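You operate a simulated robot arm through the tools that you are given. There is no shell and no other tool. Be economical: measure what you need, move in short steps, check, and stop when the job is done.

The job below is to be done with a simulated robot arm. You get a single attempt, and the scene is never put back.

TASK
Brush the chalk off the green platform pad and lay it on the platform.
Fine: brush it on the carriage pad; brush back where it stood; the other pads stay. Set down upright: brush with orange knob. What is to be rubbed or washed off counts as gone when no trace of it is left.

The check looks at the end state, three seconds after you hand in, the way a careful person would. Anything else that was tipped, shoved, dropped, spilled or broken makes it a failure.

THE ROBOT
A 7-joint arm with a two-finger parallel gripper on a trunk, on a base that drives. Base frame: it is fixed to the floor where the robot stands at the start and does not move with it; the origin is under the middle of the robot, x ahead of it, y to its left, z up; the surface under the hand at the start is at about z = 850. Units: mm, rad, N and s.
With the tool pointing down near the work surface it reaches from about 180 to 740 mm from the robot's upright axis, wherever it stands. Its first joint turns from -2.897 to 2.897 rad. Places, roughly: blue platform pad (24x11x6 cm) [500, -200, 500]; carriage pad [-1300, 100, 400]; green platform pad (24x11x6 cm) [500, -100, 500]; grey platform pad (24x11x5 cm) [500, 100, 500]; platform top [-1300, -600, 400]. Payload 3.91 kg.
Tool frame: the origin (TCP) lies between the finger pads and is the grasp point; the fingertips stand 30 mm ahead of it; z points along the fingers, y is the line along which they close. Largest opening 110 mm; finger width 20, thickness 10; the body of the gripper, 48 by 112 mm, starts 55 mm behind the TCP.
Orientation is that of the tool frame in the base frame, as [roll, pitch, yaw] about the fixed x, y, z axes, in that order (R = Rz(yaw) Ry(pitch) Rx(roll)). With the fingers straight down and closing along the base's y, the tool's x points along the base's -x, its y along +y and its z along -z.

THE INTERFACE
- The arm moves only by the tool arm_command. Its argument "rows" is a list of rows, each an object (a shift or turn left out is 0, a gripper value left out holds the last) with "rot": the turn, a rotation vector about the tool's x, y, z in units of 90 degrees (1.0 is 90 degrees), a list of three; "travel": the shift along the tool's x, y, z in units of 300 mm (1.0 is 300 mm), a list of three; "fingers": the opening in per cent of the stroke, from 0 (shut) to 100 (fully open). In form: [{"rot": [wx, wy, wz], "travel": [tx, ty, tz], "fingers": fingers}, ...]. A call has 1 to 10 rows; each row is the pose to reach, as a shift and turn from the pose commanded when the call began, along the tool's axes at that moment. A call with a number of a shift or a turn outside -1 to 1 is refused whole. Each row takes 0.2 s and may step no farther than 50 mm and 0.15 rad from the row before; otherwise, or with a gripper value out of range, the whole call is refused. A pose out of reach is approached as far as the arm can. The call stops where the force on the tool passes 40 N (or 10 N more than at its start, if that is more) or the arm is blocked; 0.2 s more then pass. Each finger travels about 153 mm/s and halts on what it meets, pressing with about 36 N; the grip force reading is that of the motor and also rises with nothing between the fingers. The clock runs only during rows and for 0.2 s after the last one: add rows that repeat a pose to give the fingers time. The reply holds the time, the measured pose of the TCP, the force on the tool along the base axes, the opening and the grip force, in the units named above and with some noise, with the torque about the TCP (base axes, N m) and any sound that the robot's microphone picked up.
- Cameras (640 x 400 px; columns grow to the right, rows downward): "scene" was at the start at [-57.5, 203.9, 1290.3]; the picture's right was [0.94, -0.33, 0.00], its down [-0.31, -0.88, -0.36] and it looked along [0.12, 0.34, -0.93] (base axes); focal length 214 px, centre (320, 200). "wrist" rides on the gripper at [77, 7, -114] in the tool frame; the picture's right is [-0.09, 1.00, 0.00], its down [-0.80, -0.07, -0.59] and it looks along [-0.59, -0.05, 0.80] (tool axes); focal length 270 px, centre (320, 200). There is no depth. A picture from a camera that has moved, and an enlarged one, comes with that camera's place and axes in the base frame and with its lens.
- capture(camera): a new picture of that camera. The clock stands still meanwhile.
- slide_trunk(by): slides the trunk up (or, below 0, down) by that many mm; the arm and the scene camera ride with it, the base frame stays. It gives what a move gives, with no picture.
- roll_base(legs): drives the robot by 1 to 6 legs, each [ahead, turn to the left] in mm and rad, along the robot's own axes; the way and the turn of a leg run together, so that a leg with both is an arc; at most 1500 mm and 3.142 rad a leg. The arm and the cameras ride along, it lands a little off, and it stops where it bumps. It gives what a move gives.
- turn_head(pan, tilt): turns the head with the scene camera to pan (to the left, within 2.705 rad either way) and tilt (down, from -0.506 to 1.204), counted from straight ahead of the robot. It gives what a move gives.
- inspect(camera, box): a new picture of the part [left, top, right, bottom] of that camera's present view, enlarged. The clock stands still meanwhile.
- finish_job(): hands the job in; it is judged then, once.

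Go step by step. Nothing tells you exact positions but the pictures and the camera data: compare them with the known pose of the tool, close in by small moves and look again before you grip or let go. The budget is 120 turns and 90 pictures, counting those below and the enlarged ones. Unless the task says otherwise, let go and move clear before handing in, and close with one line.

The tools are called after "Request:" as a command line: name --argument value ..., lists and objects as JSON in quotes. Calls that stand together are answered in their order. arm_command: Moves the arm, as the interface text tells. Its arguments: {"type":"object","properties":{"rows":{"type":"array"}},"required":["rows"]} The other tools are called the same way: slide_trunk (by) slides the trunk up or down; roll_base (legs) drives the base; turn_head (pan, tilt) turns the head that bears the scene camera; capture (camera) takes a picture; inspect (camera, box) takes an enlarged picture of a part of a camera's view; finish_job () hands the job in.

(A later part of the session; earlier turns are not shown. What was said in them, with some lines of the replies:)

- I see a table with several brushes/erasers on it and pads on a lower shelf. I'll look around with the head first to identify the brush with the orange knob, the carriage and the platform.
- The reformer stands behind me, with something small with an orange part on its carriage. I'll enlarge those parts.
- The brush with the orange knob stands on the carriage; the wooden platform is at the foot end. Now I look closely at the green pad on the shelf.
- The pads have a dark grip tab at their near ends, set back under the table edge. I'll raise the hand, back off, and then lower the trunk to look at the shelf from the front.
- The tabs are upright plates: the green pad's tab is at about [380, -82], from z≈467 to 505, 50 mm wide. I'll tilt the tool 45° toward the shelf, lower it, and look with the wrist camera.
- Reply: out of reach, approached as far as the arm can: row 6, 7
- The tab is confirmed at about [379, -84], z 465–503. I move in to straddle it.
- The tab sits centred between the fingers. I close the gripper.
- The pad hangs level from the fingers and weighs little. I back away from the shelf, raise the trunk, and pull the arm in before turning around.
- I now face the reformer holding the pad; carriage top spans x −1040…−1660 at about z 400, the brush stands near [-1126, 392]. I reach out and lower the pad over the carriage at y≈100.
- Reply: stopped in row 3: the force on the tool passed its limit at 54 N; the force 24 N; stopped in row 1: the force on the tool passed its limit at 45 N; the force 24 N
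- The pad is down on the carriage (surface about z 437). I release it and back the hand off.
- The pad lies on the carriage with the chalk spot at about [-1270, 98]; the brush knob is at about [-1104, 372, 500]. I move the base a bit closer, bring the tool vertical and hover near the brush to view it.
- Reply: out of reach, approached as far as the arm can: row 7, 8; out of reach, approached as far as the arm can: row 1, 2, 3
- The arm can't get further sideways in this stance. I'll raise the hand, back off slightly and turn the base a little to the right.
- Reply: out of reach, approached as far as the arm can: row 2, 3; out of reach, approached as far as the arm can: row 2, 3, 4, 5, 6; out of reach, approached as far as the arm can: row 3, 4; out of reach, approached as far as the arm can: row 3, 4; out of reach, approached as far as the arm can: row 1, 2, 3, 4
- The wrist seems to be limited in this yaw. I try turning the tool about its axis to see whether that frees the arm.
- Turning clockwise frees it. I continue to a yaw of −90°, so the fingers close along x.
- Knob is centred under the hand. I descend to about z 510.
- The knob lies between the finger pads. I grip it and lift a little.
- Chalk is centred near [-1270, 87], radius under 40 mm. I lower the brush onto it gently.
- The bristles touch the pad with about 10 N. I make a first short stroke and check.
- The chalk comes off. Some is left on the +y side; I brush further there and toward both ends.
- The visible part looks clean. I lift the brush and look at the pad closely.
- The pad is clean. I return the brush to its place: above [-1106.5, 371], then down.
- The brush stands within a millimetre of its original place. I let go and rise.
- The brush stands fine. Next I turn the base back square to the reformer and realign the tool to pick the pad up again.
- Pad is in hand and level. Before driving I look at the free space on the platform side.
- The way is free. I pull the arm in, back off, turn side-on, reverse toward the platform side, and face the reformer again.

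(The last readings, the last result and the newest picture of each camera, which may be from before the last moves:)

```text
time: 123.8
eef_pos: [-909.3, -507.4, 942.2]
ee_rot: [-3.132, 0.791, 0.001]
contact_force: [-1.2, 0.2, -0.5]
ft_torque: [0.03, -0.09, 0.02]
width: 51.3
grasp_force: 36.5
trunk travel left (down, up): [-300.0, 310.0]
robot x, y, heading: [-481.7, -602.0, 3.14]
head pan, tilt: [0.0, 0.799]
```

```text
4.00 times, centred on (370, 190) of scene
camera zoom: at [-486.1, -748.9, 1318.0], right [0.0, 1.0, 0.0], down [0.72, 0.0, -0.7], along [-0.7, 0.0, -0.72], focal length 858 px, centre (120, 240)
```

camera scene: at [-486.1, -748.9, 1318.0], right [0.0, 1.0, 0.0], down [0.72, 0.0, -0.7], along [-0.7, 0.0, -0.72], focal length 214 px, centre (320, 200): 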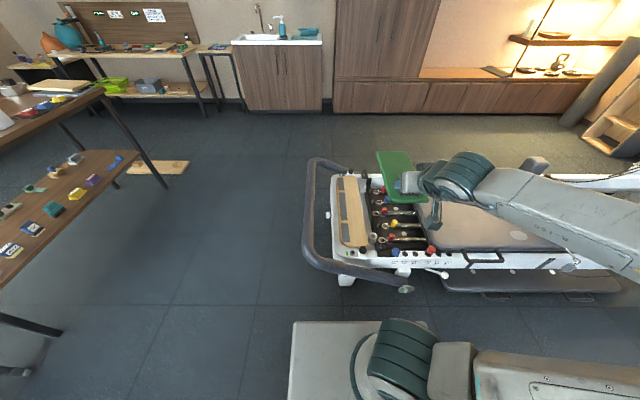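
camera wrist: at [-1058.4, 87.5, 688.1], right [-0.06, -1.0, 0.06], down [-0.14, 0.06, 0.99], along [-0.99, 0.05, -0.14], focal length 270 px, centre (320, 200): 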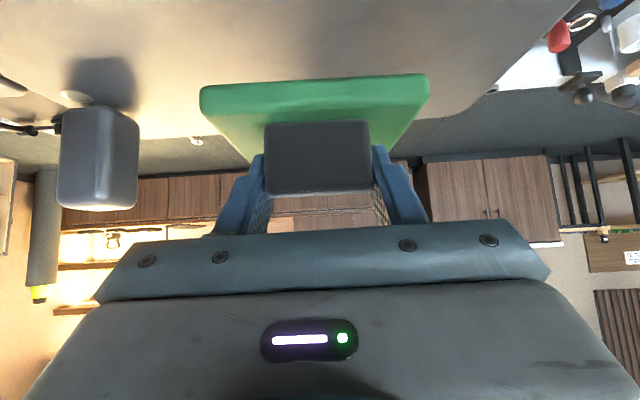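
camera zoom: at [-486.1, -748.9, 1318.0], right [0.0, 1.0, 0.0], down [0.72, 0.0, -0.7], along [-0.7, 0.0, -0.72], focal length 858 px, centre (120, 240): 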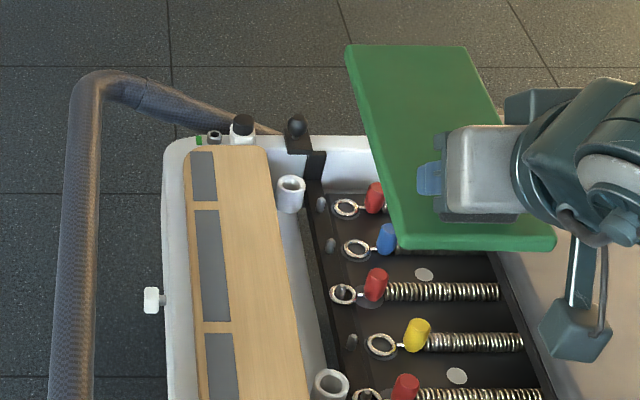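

The board lies at about x −1040…−1550, y −643…−515, z ≈ 430, centre [-1295, -580]. I reach out over it at height, keeping the pad parallel, then lower the trunk.

Request:
arm_command --rows '[{"travel": [-0.065, 0.035, 0.132]}, {"travel": [-0.129, 0.07, 0.264]}, {"travel": [-0.194, 0.105, 0.396]}, {"travel": [-0.258, 0.14, 0.528]}, {"travel": [-0.323, 0.175, 0.66]}, {"travel": [-0.387, 0.21, 0.792]}, {"travel": [-0.452, 0.243, 0.924]}, {"travel": [-0.452, 0.243, 0.924]}]'

Request:
slide_trunk --by -250

Request:
capture --camera "wrist"

Request:
capture --camera "scene"

```text
time: 125.6
eef_pos: [-1201.7, -579.8, 843.2]
ee_rot: [-3.133, 0.791, 0.002]
contact_force: [-0.1, -0.1, -2.0]
ft_torque: [0.03, -0.09, 0.0]
width: 51.7
grasp_force: 36.0
trunk travel left (down, up): [-300.0, 310.0]
robot x, y, heading: [-482.3, -599.0, 3.143]
head pan, tilt: [0.0, 0.799]
```

```text
time: 128.2
eef_pos: [-1200.8, -579.5, 592.7]
ee_rot: [-3.133, 0.792, 0.003]
contact_force: [0.2, 0.2, -1.5]
ft_torque: [0.0, -0.12, -0.01]
width: 51.3
grasp_force: 36.3
trunk travel left (down, up): [-50.0, 560.0]
robot x, y, heading: [-480.0, -600.7, 3.137]
head pan, tilt: [0.0, 0.799]
```

```text
27 pictures are left
camera wrist: at [-1066.7, -587.2, 619.5], right [-0.07, -1.0, 0.06], down [-0.14, 0.07, 0.99], along [-0.99, 0.06, -0.14], focal length 270 px, centre (320, 200)
```

wrist: 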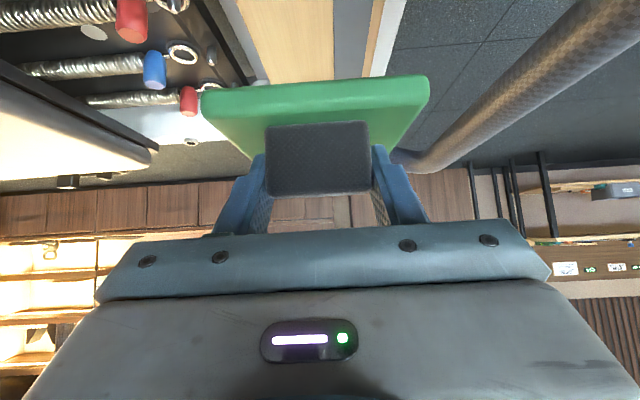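

```text
26 pictures are left
camera scene: at [-486.3, -748.9, 1068.1], right [0.0, 1.0, 0.0], down [0.72, 0.0, -0.7], along [-0.7, 0.0, -0.72], focal length 214 px, centre (320, 200)
```

scene: 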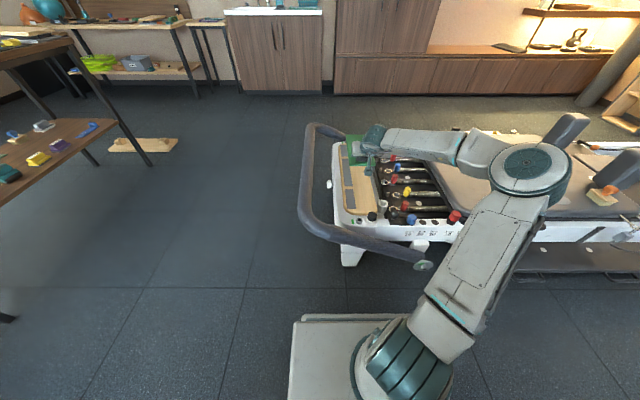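

Request:
arm_command --rows '[{"travel": [0.06, 0, 0.06]}, {"travel": [0.12, 0, 0.12]}, {"travel": [0.165, 0, 0.165]}, {"travel": [0.165, 0, 0.165]}]'

Request:
inspect --camera "scene" --box '[310, 110, 438, 190]'

Request:
capture --camera "wrist"

```text
time: 129.2
eef_pos: [-1202.2, -579.4, 524.6]
ee_rot: [-3.133, 0.791, 0.001]
contact_force: [0.0, -0.1, -1.1]
ft_torque: [0.01, -0.1, 0.01]
width: 51.3
grasp_force: 36.8
trunk travel left (down, up): [-50.0, 560.0]
robot x, y, heading: [-479.8, -599.2, 3.136]
head pan, tilt: [0.0, 0.799]
```

```text
5.00 times, centred on (374, 150) of scene
camera zoom: at [-486.3, -748.9, 1068.0], right [0.0, 1.0, 0.0], down [0.72, 0.0, -0.7], along [-0.7, 0.0, -0.72], focal length 1072 px, centre (50, 450)
```

zoom: 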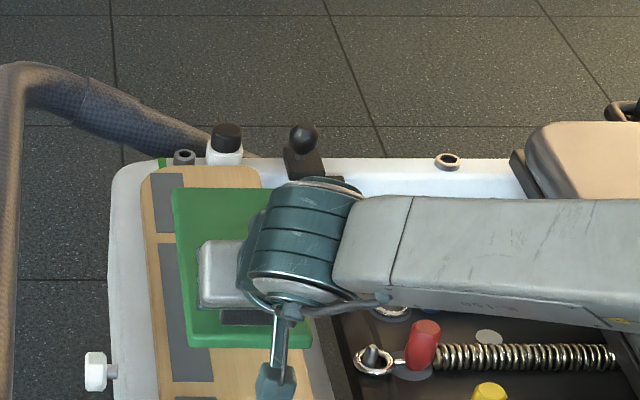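

```text
24 pictures are left
camera wrist: at [-1066.3, -587.7, 549.9], right [-0.07, -1.0, 0.06], down [-0.14, 0.07, 0.99], along [-0.99, 0.06, -0.14], focal length 270 px, centre (320, 200)
```

wrist: 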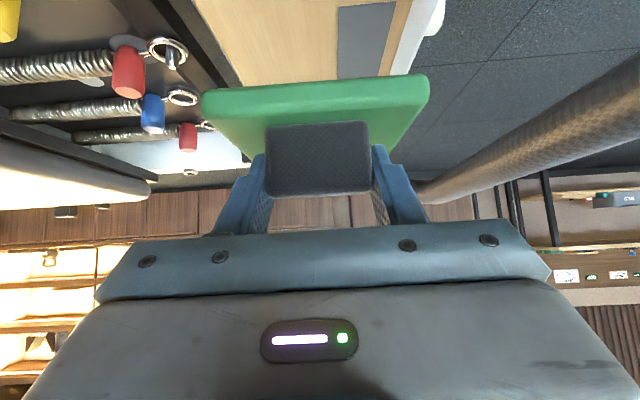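

Aligned over the board. I lower in small steps until I feel contact.

Request:
arm_command --rows '[{"travel": [0.024, 0, 0.024]}, {"travel": [0.047, 0, 0.047]}, {"travel": [0.047, 0, 0.047]}]'

Request:
arm_command --rows '[{"travel": [0.007, 0, 0.007]}, {"travel": [0.014, 0, 0.014]}, {"travel": [0.014, 0, 0.014]}]'

Request:
arm_command --rows '[{"travel": [0.006, 0, 0.006]}, {"travel": [0.012, 0, 0.012]}, {"travel": [0.012, 0, 0.012]}]'

```text
time: 130.0
eef_pos: [-1201.9, -580.2, 503.0]
ee_rot: [-3.132, 0.792, 0.001]
contact_force: [0.3, 0.2, -1.4]
ft_torque: [-0.01, -0.08, 0.02]
width: 51.3
grasp_force: 36.0
trunk travel left (down, up): [-50.0, 560.0]
robot x, y, heading: [-484.2, -595.3, 3.138]
head pan, tilt: [0.0, 0.799]
```

```text
time: 130.8
eef_pos: [-1203.3, -580.2, 497.8]
ee_rot: [-3.132, 0.79, 0.002]
contact_force: [0.5, -0.7, -1.6]
ft_torque: [0.01, -0.11, 0.0]
width: 51.5
grasp_force: 35.9
trunk travel left (down, up): [-50.0, 560.0]
robot x, y, heading: [-485.4, -602.0, 3.142]
head pan, tilt: [0.0, 0.799]
```

```text
time: 131.6
eef_pos: [-1201.5, -578.5, 492.2]
ee_rot: [-3.132, 0.791, 0.001]
contact_force: [-0.3, 0.3, -1.4]
ft_torque: [0.0, -0.11, 0.03]
width: 51.6
grasp_force: 36.2
trunk travel left (down, up): [-50.0, 560.0]
robot x, y, heading: [-482.2, -603.2, 3.14]
head pan, tilt: [0.0, 0.799]
```

Request:
arm_command --rows '[{"travel": [0.006, 0, 0.006]}, {"travel": [0.01, 0, 0.01]}, {"travel": [0.01, 0, 0.01]}]'

Request:
arm_command --rows '[{"travel": [0.005, 0, 0.005]}, {"travel": [0.01, 0, 0.01]}, {"travel": [0.01, 0, 0.01]}]'

Request:
arm_command --rows '[{"travel": [0.005, 0, 0.005]}, {"travel": [0.01, 0, 0.01]}, {"travel": [0.01, 0, 0.01]}]'

Request:
capture --camera "wrist"

```text
time: 132.4
eef_pos: [-1203.2, -578.4, 487.8]
ee_rot: [-3.133, 0.789, 0.002]
contact_force: [-0.7, 0.0, -2.0]
ft_torque: [-0.02, -0.09, 0.0]
width: 51.7
grasp_force: 36.4
trunk travel left (down, up): [-50.0, 560.0]
robot x, y, heading: [-481.1, -595.5, 3.138]
head pan, tilt: [0.0, 0.799]
```

```text
time: 133.2
eef_pos: [-1202.6, -578.5, 484.1]
ee_rot: [-3.133, 0.79, 0.001]
contact_force: [-0.4, 0.6, -0.3]
ft_torque: [-0.04, -0.09, -0.03]
width: 51.4
grasp_force: 35.6
trunk travel left (down, up): [-50.0, 560.0]
robot x, y, heading: [-480.9, -601.3, 3.141]
head pan, tilt: [0.0, 0.799]
```

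```text
time: 134.0
eef_pos: [-1202.7, -577.1, 477.4]
ee_rot: [-3.134, 0.793, 0.004]
contact_force: [-0.1, -0.1, -1.4]
ft_torque: [-0.02, -0.12, 0.0]
width: 51.3
grasp_force: 35.9
trunk travel left (down, up): [-50.0, 560.0]
robot x, y, heading: [-483.5, -601.2, 3.139]
head pan, tilt: [0.0, 0.799]
```

```text
23 pictures are left
camera wrist: at [-1067.3, -586.3, 505.5], right [-0.07, -1.0, 0.06], down [-0.14, 0.06, 0.99], along [-0.99, 0.06, -0.14], focal length 270 px, centre (320, 200)
```

wrist: 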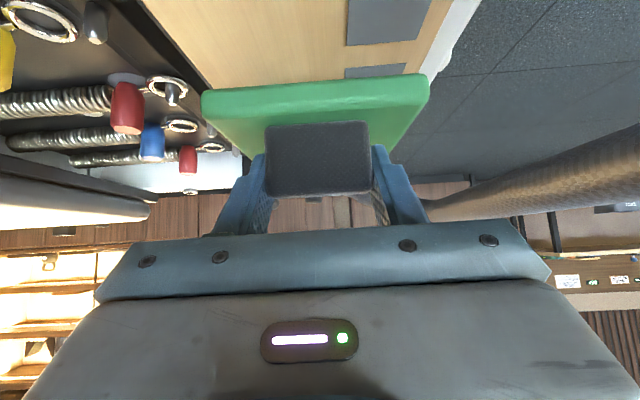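

Request:
arm_command --rows '[{"travel": [0.005, 0, 0.005]}, {"travel": [0.01, 0, 0.01]}, {"travel": [0.01, 0, 0.01]}]'

Request:
arm_command --rows '[{"travel": [0.004, 0, 0.004]}, {"travel": [0.008, 0, 0.008]}, {"travel": [0.008, 0, 0.008]}]'

Request:
arm_command --rows '[{"travel": [0.004, 0, 0.004]}, {"travel": [0.007, 0, 0.007]}, {"travel": [0.007, 0, 0.007]}]'

```text
time: 134.8
eef_pos: [-1202.8, -578.2, 475.4]
ee_rot: [-3.133, 0.792, 0.002]
contact_force: [0.3, 0.0, -1.4]
ft_torque: [0.02, -0.07, -0.03]
width: 51.5
grasp_force: 36.2
trunk travel left (down, up): [-50.0, 560.0]
robot x, y, heading: [-479.9, -599.9, 3.14]
head pan, tilt: [0.0, 0.799]
```

```text
time: 135.6
eef_pos: [-1202.6, -579.9, 472.1]
ee_rot: [-3.132, 0.791, 0.001]
contact_force: [0.4, -0.1, -1.2]
ft_torque: [-0.01, -0.07, 0.01]
width: 51.6
grasp_force: 35.9
trunk travel left (down, up): [-50.0, 560.0]
robot x, y, heading: [-480.2, -601.5, 3.142]
head pan, tilt: [0.0, 0.799]
```

```text
time: 136.4
eef_pos: [-1202.8, -577.9, 468.7]
ee_rot: [-3.135, 0.791, 0.002]
contact_force: [0.3, -0.3, -1.3]
ft_torque: [-0.01, -0.11, 0.01]
width: 51.3
grasp_force: 35.8
trunk travel left (down, up): [-50.0, 560.0]
robot x, y, heading: [-480.8, -602.1, 3.14]
head pan, tilt: [0.0, 0.799]
```

Request:
arm_command --rows '[{"travel": [0.004, 0, 0.004]}, {"travel": [0.007, 0, 0.007]}, {"travel": [0.007, 0, 0.007]}]'

Request:
arm_command --rows '[{"travel": [0.004, 0, 0.004]}, {"travel": [0.007, 0, 0.007]}, {"travel": [0.007, 0, 0.007]}]'

Request:
capture --camera "wrist"

Request:
inspect --camera "scene" --box '[310, 110, 438, 190]'

```text
time: 137.2
eef_pos: [-1203.5, -579.1, 467.0]
ee_rot: [-3.134, 0.791, 0.002]
contact_force: [0.1, 0.2, -1.2]
ft_torque: [-0.04, -0.11, -0.04]
width: 51.7
grasp_force: 36.2
trunk travel left (down, up): [-50.0, 560.0]
robot x, y, heading: [-481.5, -600.5, 3.144]
head pan, tilt: [0.0, 0.799]
```

```text
time: 138.0
eef_pos: [-1202.4, -578.3, 464.0]
ee_rot: [-3.134, 0.791, 0.004]
contact_force: [0.8, -0.9, -1.1]
ft_torque: [0.0, -0.1, -0.01]
width: 51.6
grasp_force: 35.6
trunk travel left (down, up): [-50.0, 560.0]
robot x, y, heading: [-483.6, -601.3, 3.142]
head pan, tilt: [0.0, 0.799]
```

```text
22 pictures are left
camera wrist: at [-1067.3, -586.9, 489.7], right [-0.07, -1.0, 0.06], down [-0.14, 0.07, 0.99], along [-0.99, 0.06, -0.14], focal length 270 px, centre (320, 200)
```

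wrist: 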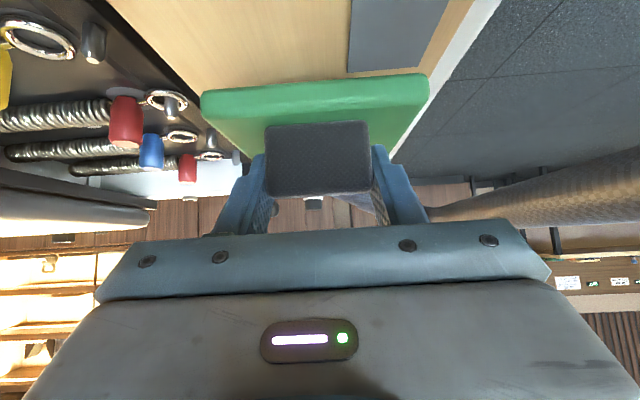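

```text
5.00 times, centred on (374, 150) of scene
camera zoom: at [-486.3, -748.9, 1068.0], right [0.0, 1.0, 0.0], down [0.72, 0.0, -0.7], along [-0.7, 0.0, -0.72], focal length 1072 px, centre (50, 450)
```

zoom: 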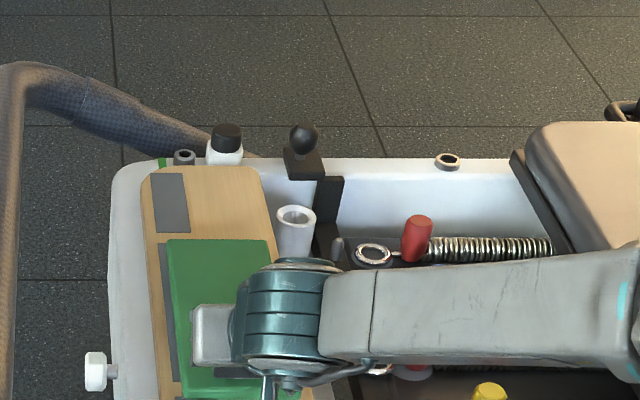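

Request:
arm_command --rows '[{"travel": [0.004, 0, 0.004]}, {"travel": [0.007, 0, 0.007]}, {"travel": [0.007, 0, 0.007]}]'

Request:
arm_command --rows '[{"travel": [0.004, 0, 0.004]}, {"travel": [0.007, 0, 0.007]}, {"travel": [0.007, 0, 0.007]}]'

Request:
arm_command --rows '[{"travel": [0.004, 0, 0.004]}, {"travel": [0.007, 0, 0.007]}, {"travel": [0.007, 0, 0.007]}]'

```text
time: 138.8
eef_pos: [-1203.1, -580.2, 461.6]
ee_rot: [-3.133, 0.79, 0.002]
contact_force: [-0.7, 0.0, -1.0]
ft_torque: [-0.01, -0.12, 0.0]
width: 51.5
grasp_force: 36.6
trunk travel left (down, up): [-50.0, 560.0]
robot x, y, heading: [-482.1, -597.7, 3.145]
head pan, tilt: [0.0, 0.799]
```

```text
time: 139.6
eef_pos: [-1201.4, -578.3, 456.7]
ee_rot: [-3.132, 0.791, 0.004]
contact_force: [-0.1, 0.8, -1.8]
ft_torque: [0.02, -0.09, 0.01]
width: 51.6
grasp_force: 36.0
trunk travel left (down, up): [-50.0, 560.0]
robot x, y, heading: [-481.2, -598.1, 3.139]
head pan, tilt: [0.0, 0.799]
```

```text
time: 140.4
eef_pos: [-1202.3, -577.4, 454.4]
ee_rot: [-3.134, 0.791, 0.003]
contact_force: [-0.4, 0.0, -0.8]
ft_torque: [0.0, -0.1, 0.03]
width: 51.5
grasp_force: 36.4
trunk travel left (down, up): [-50.0, 560.0]
robot x, y, heading: [-484.5, -597.9, 3.141]
head pan, tilt: [0.0, 0.799]
```

Request:
arm_command --rows '[{"travel": [0.004, 0, 0.004]}, {"travel": [0.007, 0, 0.007]}, {"travel": [0.007, 0, 0.007]}]'

Request:
arm_command --rows '[{"travel": [0.004, 0, 0.004]}, {"travel": [0.007, 0, 0.007]}, {"travel": [0.007, 0, 0.007]}]'

Request:
capture --camera "wrist"

```text
time: 141.2
eef_pos: [-1202.0, -578.4, 452.1]
ee_rot: [-3.133, 0.791, 0.001]
contact_force: [-0.1, -0.1, 3.5]
ft_torque: [-0.15, 0.88, -0.16]
width: 51.4
grasp_force: 36.0
trunk travel left (down, up): [-50.0, 560.0]
robot x, y, heading: [-482.6, -601.0, 3.137]
head pan, tilt: [0.0, 0.799]
```

```text
time: 142.0
eef_pos: [-1202.6, -576.8, 450.1]
ee_rot: [-3.133, 0.789, 0.004]
contact_force: [4.7, 0.8, 4.6]
ft_torque: [0.14, 0.9, -0.22]
width: 51.7
grasp_force: 36.2
trunk travel left (down, up): [-50.0, 560.0]
robot x, y, heading: [-478.8, -598.3, 3.142]
head pan, tilt: [0.0, 0.799]
```

```text
20 pictures are left
camera wrist: at [-1067.4, -586.0, 475.1], right [-0.07, -1.0, 0.06], down [-0.14, 0.07, 0.99], along [-0.99, 0.06, -0.14], focal length 270 px, centre (320, 200)
```

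wrist: 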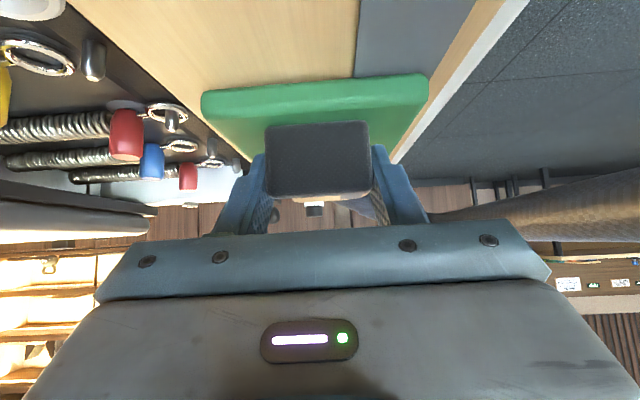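

The far end has touched, the near end is almost down. I lower a bit more and check the force.

Request:
arm_command --rows '[{"travel": [0.004, 0, 0.004]}, {"travel": [0.007, 0, 0.007]}, {"travel": [0.007, 0, 0.007]}]'

Request:
arm_command --rows '[{"travel": [0.003, 0, 0.003]}, {"travel": [0.005, 0, 0.005]}, {"travel": [0.005, 0, 0.005]}]'

```text
time: 142.8
eef_pos: [-1201.7, -576.8, 446.3]
ee_rot: [-3.133, 0.793, 0.004]
contact_force: [6.7, 0.8, 10.0]
ft_torque: [0.08, -0.15, -0.01]
width: 51.4
grasp_force: 36.3
trunk travel left (down, up): [-50.0, 560.0]
robot x, y, heading: [-480.1, -599.4, 3.135]
head pan, tilt: [0.0, 0.799]
```

```text
time: 143.6
eef_pos: [-1202.8, -577.9, 446.8]
ee_rot: [-3.132, 0.796, 0.003]
contact_force: [5.4, 0.9, 25.2]
ft_torque: [-0.1, -0.28, -0.12]
width: 51.3
grasp_force: 35.8
trunk travel left (down, up): [-50.0, 560.0]
robot x, y, heading: [-480.9, -596.2, 3.139]
head pan, tilt: [0.0, 0.799]
```

Now the pad rests fully on the board (25 N). I release it and draw the hand back and up.

Request:
arm_command --rows '[{"travel": [-0.005, 0, -0.005], "fingers": 100}, {"travel": [-0.005, 0, -0.005], "fingers": 100}, {"travel": [-0.005, 0, -0.005], "fingers": 100}]'

Request:
arm_command --rows '[{"travel": [0, 0, -0.15]}, {"travel": [-0.05, 0, -0.28]}, {"travel": [-0.15, 0, -0.38]}, {"travel": [-0.25, 0, -0.48]}, {"travel": [-0.35, 0, -0.58]}, {"travel": [-0.35, 0, -0.58]}]'

Request:
slide_trunk --by 200

Request:
capture --camera "wrist"

Request:
inspect --camera "scene" --box '[310, 130, 470, 230]'

```text
time: 144.4
eef_pos: [-1202.3, -578.2, 444.6]
ee_rot: [-3.134, 0.789, 0.002]
contact_force: [-0.4, 0.7, 0.8]
ft_torque: [0.01, 0.02, 0.0]
width: 110.0
grasp_force: 0.1
trunk travel left (down, up): [-50.0, 560.0]
robot x, y, heading: [-483.1, -602.7, 3.144]
head pan, tilt: [0.0, 0.799]
```

```text
time: 145.8
eef_pos: [-1153.2, -579.2, 641.6]
ee_rot: [-3.133, 0.79, 0.002]
contact_force: [0.3, -0.2, 0.2]
ft_torque: [-0.01, 0.03, 0.01]
width: 110.1
grasp_force: 0.0
trunk travel left (down, up): [-50.0, 560.0]
robot x, y, heading: [-481.1, -599.4, 3.141]
head pan, tilt: [0.0, 0.799]
```

```text
time: 148.0
eef_pos: [-1154.0, -579.0, 842.4]
ee_rot: [-3.133, 0.793, 0.002]
contact_force: [-0.1, 0.0, 0.7]
ft_torque: [0.01, -0.01, -0.02]
width: 110.0
grasp_force: 0.0
trunk travel left (down, up): [-250.0, 360.0]
robot x, y, heading: [-484.6, -600.0, 3.14]
head pan, tilt: [0.0, 0.799]
```

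```text
19 pictures are left
camera wrist: at [-1017.9, -587.6, 867.6], right [-0.07, -1.0, 0.06], down [-0.14, 0.07, 0.99], along [-0.99, 0.06, -0.14], focal length 270 px, centre (320, 200)
```

wrist: 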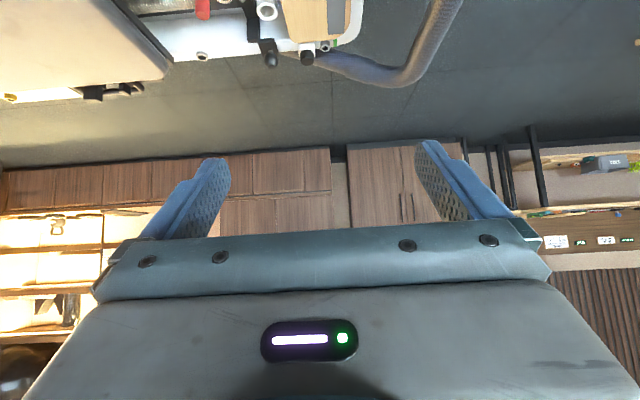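

```text
4.00 times, centred on (390, 180) of scene
camera zoom: at [-486.2, -748.9, 1268.0], right [0.0, 1.0, 0.0], down [0.72, 0.0, -0.7], along [-0.7, 0.0, -0.72], focal length 858 px, centre (40, 280)
```

zoom: 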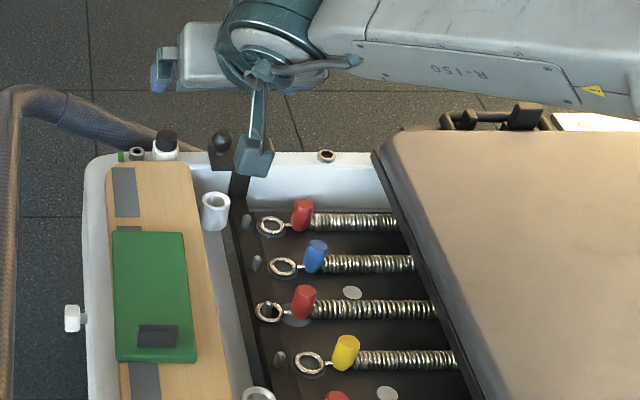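

The green pad lies on the board, clean. I check its edge, the brush and the carriage close-up.

Request:
inspect --camera "scene" --box '[325, 160, 373, 230]'

Request:
turn_head --pan -0.7 --tilt 0.7

Request:
capture --camera "scene"

```text
5.71 times, centred on (349, 195) of scene
camera zoom: at [-486.2, -748.9, 1268.0], right [0.0, 1.0, 0.0], down [0.72, 0.0, -0.7], along [-0.7, 0.0, -0.72], focal length 1226 px, centre (154, 229)
```

zoom: 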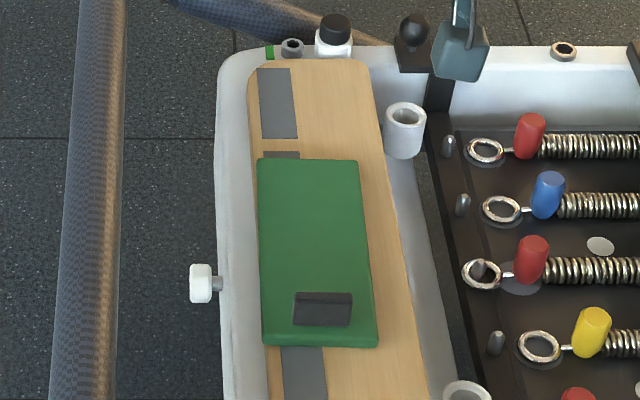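

```text
time: 149.0
eef_pos: [-1152.2, -579.3, 841.3]
ee_rot: [-3.132, 0.791, 0.0]
contact_force: [0.3, -0.2, -0.6]
ft_torque: [-0.01, 0.02, 0.03]
width: 109.6
grasp_force: 0.1
trunk travel left (down, up): [-250.0, 360.0]
robot x, y, heading: [-483.1, -603.5, 3.143]
head pan, tilt: [-0.7, 0.7]
```

```text
16 pictures are left
camera scene: at [-470.5, -694.3, 1276.3], right [0.65, 0.76, 0.0], down [0.49, -0.42, -0.76], along [-0.58, 0.49, -0.64], focal length 214 px, centre (320, 200)
```

scene: 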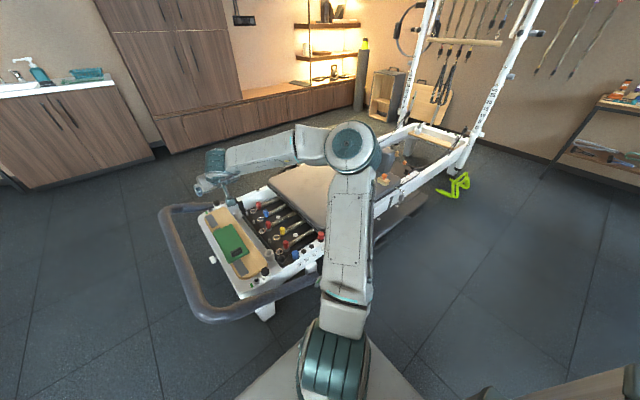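

The pad sits on the board but close to its outer edge; I'll regrip it and shift it about 13 mm inward so it is well on the board.

Request:
slide_trunk --by -200

Request:
arm_command --rows '[{"travel": [0.1, 0, 0.1]}, {"travel": [0.2, 0, 0.2]}, {"travel": [0.3, 0, 0.3]}, {"travel": [0.35, 0, 0.43]}, {"travel": [0.35, 0, 0.5]}, {"travel": [0.35, 0, 0.5]}]'

Request:
capture --camera "wrist"

```text
time: 151.2
eef_pos: [-1152.7, -579.5, 641.5]
ee_rot: [-3.133, 0.791, 0.003]
contact_force: [-0.4, -0.1, -0.8]
ft_torque: [0.0, -0.03, 0.02]
width: 110.0
grasp_force: 0.0
trunk travel left (down, up): [-50.0, 560.0]
robot x, y, heading: [-480.7, -601.2, 3.14]
head pan, tilt: [-0.7, 0.7]
```

```text
time: 152.6
eef_pos: [-1187.1, -578.4, 461.4]
ee_rot: [-3.133, 0.79, 0.004]
contact_force: [-0.4, 0.9, -0.1]
ft_torque: [0.0, -0.02, -0.01]
width: 110.0
grasp_force: 0.0
trunk travel left (down, up): [-50.0, 560.0]
robot x, y, heading: [-481.8, -597.0, 3.142]
head pan, tilt: [-0.7, 0.7]
```

```text
15 pictures are left
camera wrist: at [-1051.6, -586.3, 487.4], right [-0.07, -1.0, 0.06], down [-0.14, 0.07, 0.99], along [-0.99, 0.06, -0.14], focal length 270 px, centre (320, 200)
```

wrist: 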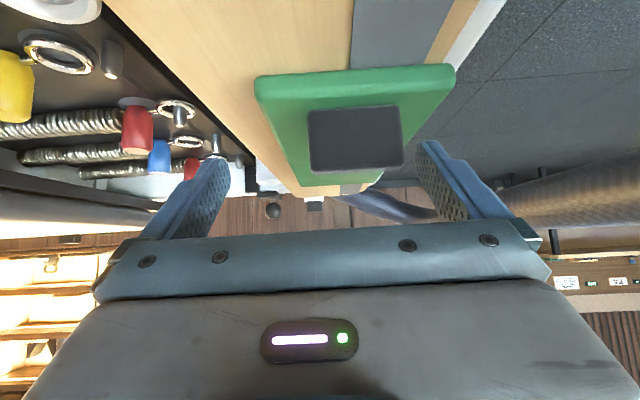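

The pad slipped about 19 mm outward at release, so regripping is needed. I centre on the tab and go in.

Request:
arm_command --rows '[{"travel": [0, 0.063, 0]}, {"travel": [0, 0.063, 0.04]}, {"travel": [0, 0.063, 0.08]}, {"travel": [0, 0.063, 0.08]}]'

Request:
capture --camera "wrist"

```text
time: 153.6
eef_pos: [-1202.7, -596.0, 444.2]
ee_rot: [-3.132, 0.792, 0.002]
contact_force: [0.1, -0.4, 0.2]
ft_torque: [0.02, 0.02, 0.01]
width: 110.2
grasp_force: 0.1
trunk travel left (down, up): [-50.0, 560.0]
robot x, y, heading: [-486.6, -598.7, 3.136]
head pan, tilt: [-0.7, 0.7]
```

```text
14 pictures are left
camera wrist: at [-1068.2, -604.1, 470.4], right [-0.07, -1.0, 0.06], down [-0.14, 0.07, 0.99], along [-0.99, 0.06, -0.14], focal length 270 px, centre (320, 200)
```

wrist: 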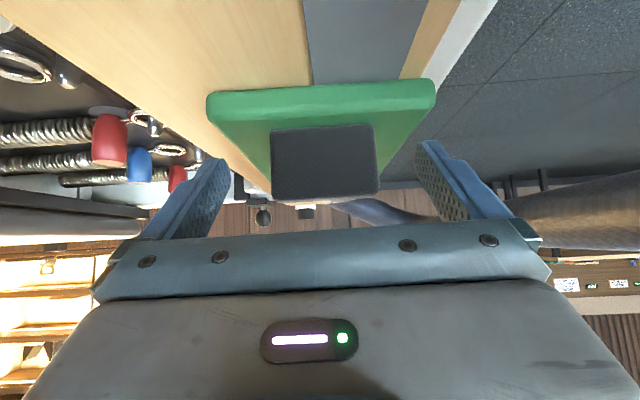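

Request:
arm_command --rows '[{"travel": [0, 0.007, 0], "fingers": 0}, {"travel": [0, 0.007, 0], "fingers": 0}, {"travel": [0, 0.007, 0], "fingers": 0}, {"travel": [0, 0.007, 0], "fingers": 0}]'

Request:
arm_command --rows '[{"travel": [-0.035, 0, -0.035]}, {"travel": [-0.07, 0, -0.07]}, {"travel": [-0.07, -0.06, -0.07]}, {"travel": [-0.07, -0.113, -0.07]}, {"travel": [-0.07, -0.113, -0.07]}, {"travel": [-0.03, -0.113, -0.03]}, {"travel": [-0.03, -0.113, -0.03]}]'

Request:
capture --camera "wrist"

```text
time: 154.6
eef_pos: [-1202.4, -598.7, 444.3]
ee_rot: [-3.132, 0.791, 0.001]
contact_force: [-0.1, -0.1, 1.4]
ft_torque: [0.14, 0.02, -0.12]
width: 51.7
grasp_force: 35.5
trunk travel left (down, up): [-50.0, 560.0]
robot x, y, heading: [-480.7, -603.7, 3.138]
head pan, tilt: [-0.7, 0.7]
```

```text
time: 156.2
eef_pos: [-1203.5, -565.2, 457.0]
ee_rot: [-3.133, 0.79, 0.003]
contact_force: [0.4, -0.2, -1.7]
ft_torque: [0.02, -0.08, 0.0]
width: 51.6
grasp_force: 35.9
trunk travel left (down, up): [-50.0, 560.0]
robot x, y, heading: [-481.1, -597.6, 3.138]
head pan, tilt: [-0.7, 0.7]
```

```text
13 pictures are left
camera wrist: at [-1068.3, -572.8, 483.1], right [-0.07, -1.0, 0.06], down [-0.14, 0.07, 0.99], along [-0.99, 0.06, -0.14], focal length 270 px, centre (320, 200)
```

wrist: 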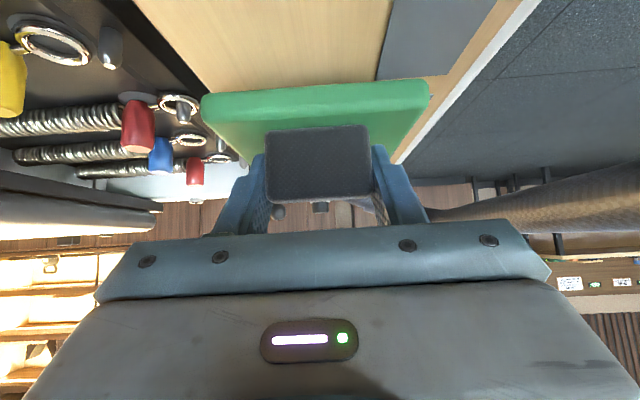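

Request:
arm_command --rows '[{"travel": [0.01, 0, 0.01]}, {"travel": [0.02, 0, 0.02]}, {"travel": [0.026, 0, 0.026]}, {"travel": [0.026, 0, 0.026]}]'

Request:
arm_command --rows '[{"travel": [0.003, 0, 0.003]}, {"travel": [0.003, 0, 0.003]}]'

```text
time: 157.2
eef_pos: [-1203.9, -565.8, 446.4]
ee_rot: [-3.133, 0.79, 0.003]
contact_force: [0.0, 0.4, -0.9]
ft_torque: [0.02, -0.07, -0.02]
width: 51.6
grasp_force: 35.7
trunk travel left (down, up): [-50.0, 560.0]
robot x, y, heading: [-481.1, -602.0, 3.142]
head pan, tilt: [-0.7, 0.7]
```

```text
time: 157.8
eef_pos: [-1203.6, -564.6, 443.4]
ee_rot: [-3.134, 0.79, 0.003]
contact_force: [-0.2, -0.6, -0.6]
ft_torque: [-0.01, -0.09, -0.05]
width: 51.6
grasp_force: 35.9
trunk travel left (down, up): [-50.0, 560.0]
robot x, y, heading: [-485.8, -599.8, 3.143]
head pan, tilt: [-0.7, 0.7]
```

Request:
arm_command --rows '[{"travel": [0.003, 0, 0.003]}, {"travel": [0.003, 0, 0.003]}]'

Request:
arm_command --rows '[{"travel": [0.003, 0, 0.003]}, {"travel": [0.003, 0, 0.003]}]'

```text
time: 158.4
eef_pos: [-1203.6, -565.1, 444.2]
ee_rot: [-3.133, 0.791, 0.002]
contact_force: [-1.3, 0.6, 1.3]
ft_torque: [0.03, 0.43, -0.1]
width: 51.8
grasp_force: 36.1
trunk travel left (down, up): [-50.0, 560.0]
robot x, y, heading: [-483.1, -598.4, 3.142]
head pan, tilt: [-0.7, 0.7]
```

```text
time: 159.0
eef_pos: [-1203.6, -565.2, 444.0]
ee_rot: [-3.133, 0.793, 0.002]
contact_force: [-0.2, 1.0, 13.6]
ft_torque: [0.01, -0.52, 0.01]
width: 51.1
grasp_force: 35.8
trunk travel left (down, up): [-50.0, 560.0]
robot x, y, heading: [-482.6, -604.0, 3.137]
head pan, tilt: [-0.7, 0.7]
```

In contact. I open the fingers slowly this time.

Request:
arm_command --rows '[{"fingers": 48}, {"fingers": 49}, {"fingers": 51}, {"fingers": 54}, {"fingers": 58}, {"fingers": 65}, {"fingers": 75}, {"fingers": 90}, {"fingers": 100}, {"fingers": 100}]'

Request:
capture --camera "wrist"

```text
time: 161.2
eef_pos: [-1202.3, -563.9, 443.4]
ee_rot: [-3.134, 0.793, 0.001]
contact_force: [0.5, 8.2, 14.1]
ft_torque: [-0.56, 0.2, -0.16]
width: 105.8
grasp_force: 0.0
trunk travel left (down, up): [-50.0, 560.0]
robot x, y, heading: [-482.6, -600.9, 3.144]
head pan, tilt: [-0.7, 0.7]
```

```text
12 pictures are left
camera wrist: at [-1067.8, -573.0, 469.1], right [-0.07, -1.0, 0.06], down [-0.14, 0.07, 0.99], along [-0.99, 0.06, -0.14], focal length 270 px, centre (320, 200)
```

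wrist: 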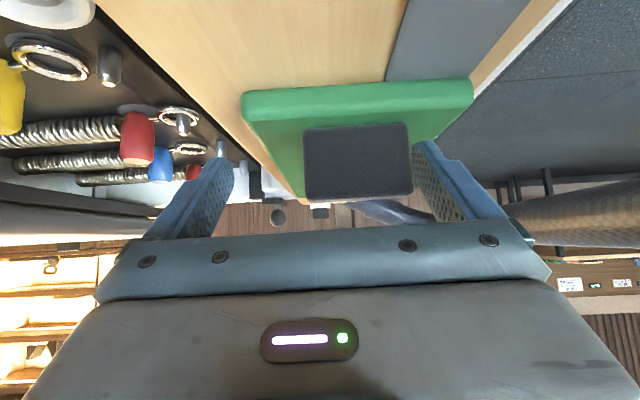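

The low fingertips drag on the pad while opening. I raise the hand 5 mm so they clear it, close again to recentre the tab, then open.

Request:
arm_command --rows '[{"travel": [-0.006, 0, -0.006]}, {"travel": [-0.014, 0.005, -0.014]}, {"travel": [-0.014, 0.005, -0.014]}]'

Request:
arm_command --rows '[{"fingers": 85}, {"fingers": 75}, {"fingers": 65}, {"fingers": 58}, {"fingers": 53}, {"fingers": 50}, {"fingers": 48}, {"fingers": 48}]'

Request:
capture --camera "wrist"

```text
time: 162.0
eef_pos: [-1203.4, -565.9, 447.8]
ee_rot: [-3.134, 0.789, 0.002]
contact_force: [-0.4, -0.2, -0.1]
ft_torque: [-0.02, 0.0, 0.0]
width: 110.1
grasp_force: 0.1
trunk travel left (down, up): [-50.0, 560.0]
robot x, y, heading: [-484.2, -599.1, 3.139]
head pan, tilt: [-0.7, 0.7]
```

```text
time: 163.8
eef_pos: [-1203.0, -566.0, 447.5]
ee_rot: [-3.132, 0.791, 0.001]
contact_force: [0.0, -0.1, 0.6]
ft_torque: [-0.03, -0.03, 0.0]
width: 53.3
grasp_force: 0.2
trunk travel left (down, up): [-50.0, 560.0]
robot x, y, heading: [-480.2, -602.0, 3.144]
head pan, tilt: [-0.7, 0.7]
```

```text
11 pictures are left
camera wrist: at [-1068.2, -574.6, 474.2], right [-0.07, -1.0, 0.06], down [-0.14, 0.07, 0.99], along [-0.99, 0.06, -0.14], focal length 270 px, centre (320, 200)
```

wrist: 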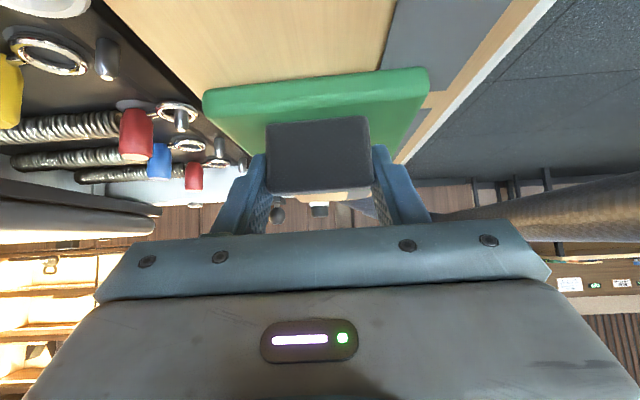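

Request:
arm_command --rows '[{"fingers": 55}, {"fingers": 65}, {"fingers": 80}, {"fingers": 100}, {"fingers": 100}, {"travel": [0, 0, -0.15]}, {"travel": [-0.05, 0, -0.28]}, {"travel": [-0.15, 0, -0.38]}, {"travel": [-0.25, 0, -0.48]}, {"travel": [-0.35, 0, -0.58]}]'

Request:
slide_trunk --by 200

Request:
turn_head --pan 0 --tilt 0.8

Request:
inspect --camera "scene" --box '[325, 160, 405, 230]'

```text
time: 166.0
eef_pos: [-1151.3, -566.5, 644.2]
ee_rot: [-3.13, 0.79, 0.003]
contact_force: [-0.2, 1.1, -0.3]
ft_torque: [-0.02, -0.01, -0.02]
width: 109.9
grasp_force: 0.2
trunk travel left (down, up): [-50.0, 560.0]
robot x, y, heading: [-480.2, -599.5, 3.139]
head pan, tilt: [-0.7, 0.7]
```

```text
time: 168.2
eef_pos: [-1152.2, -565.8, 844.0]
ee_rot: [-3.132, 0.791, 0.003]
contact_force: [0.2, -0.4, 1.0]
ft_torque: [0.01, -0.01, -0.02]
width: 110.0
grasp_force: 0.1
trunk travel left (down, up): [-250.0, 360.0]
robot x, y, heading: [-483.7, -597.0, 3.138]
head pan, tilt: [-0.7, 0.7]
```

```text
time: 169.2
eef_pos: [-1152.9, -567.0, 845.0]
ee_rot: [-3.133, 0.791, 0.002]
contact_force: [0.1, 1.0, -0.3]
ft_torque: [-0.01, 0.04, 0.01]
width: 110.1
grasp_force: 0.0
trunk travel left (down, up): [-250.0, 360.0]
robot x, y, heading: [-483.3, -599.6, 3.142]
head pan, tilt: [0.0, 0.799]
```

```text
5.71 times, centred on (365, 195) of scene
camera zoom: at [-486.2, -748.7, 1268.1], right [0.0, 1.0, 0.0], down [0.72, 0.0, -0.7], along [-0.7, 0.0, -0.72], focal length 1226 px, centre (63, 229)
```

zoom: 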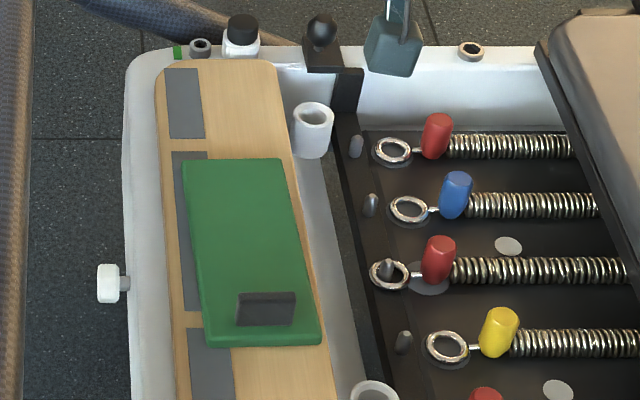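

The pad now lies squarely on the board. Last, I check the brush and carriage.

Request:
turn_head --pan -0.9 --tilt 0.6

Request:
inspect --camera "scene" --box '[180, 110, 420, 260]'

```text
time: 170.4
eef_pos: [-1152.8, -567.3, 845.0]
ee_rot: [-3.134, 0.79, 0.002]
contact_force: [0.6, -0.4, 0.9]
ft_torque: [0.0, 0.01, -0.01]
width: 110.0
grasp_force: 0.0
trunk travel left (down, up): [-250.0, 360.0]
robot x, y, heading: [-485.2, -602.1, 3.144]
head pan, tilt: [-0.901, 0.6]
```

```text
2.67 times, centred on (300, 185) of scene
camera zoom: at [-460.4, -679.6, 1284.9], right [0.78, 0.62, 0.0], down [0.35, -0.44, -0.82], along [-0.51, 0.65, -0.57], focal length 572 px, centre (373, 240)
```

zoom: 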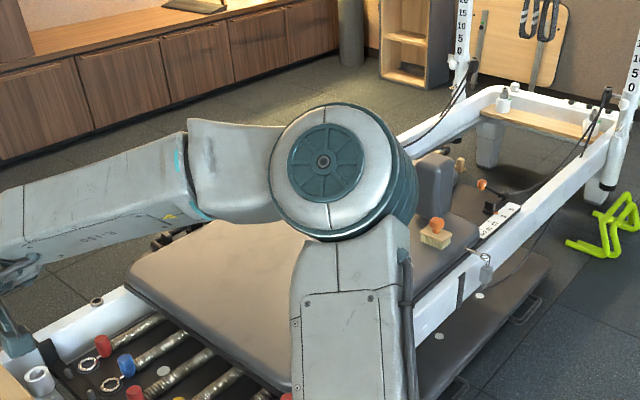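

The brush stands upright with its orange knob up, the carriage is clean, and the hand is clear of everything, so I hand in.

Request:
finish_job

```text
The job is handed in.
```

The green pad is brushed clean and lying flat on the platform. The brush is back upright, within about a millimetre of where it stood on the carriage, and I did not touch the other pads.
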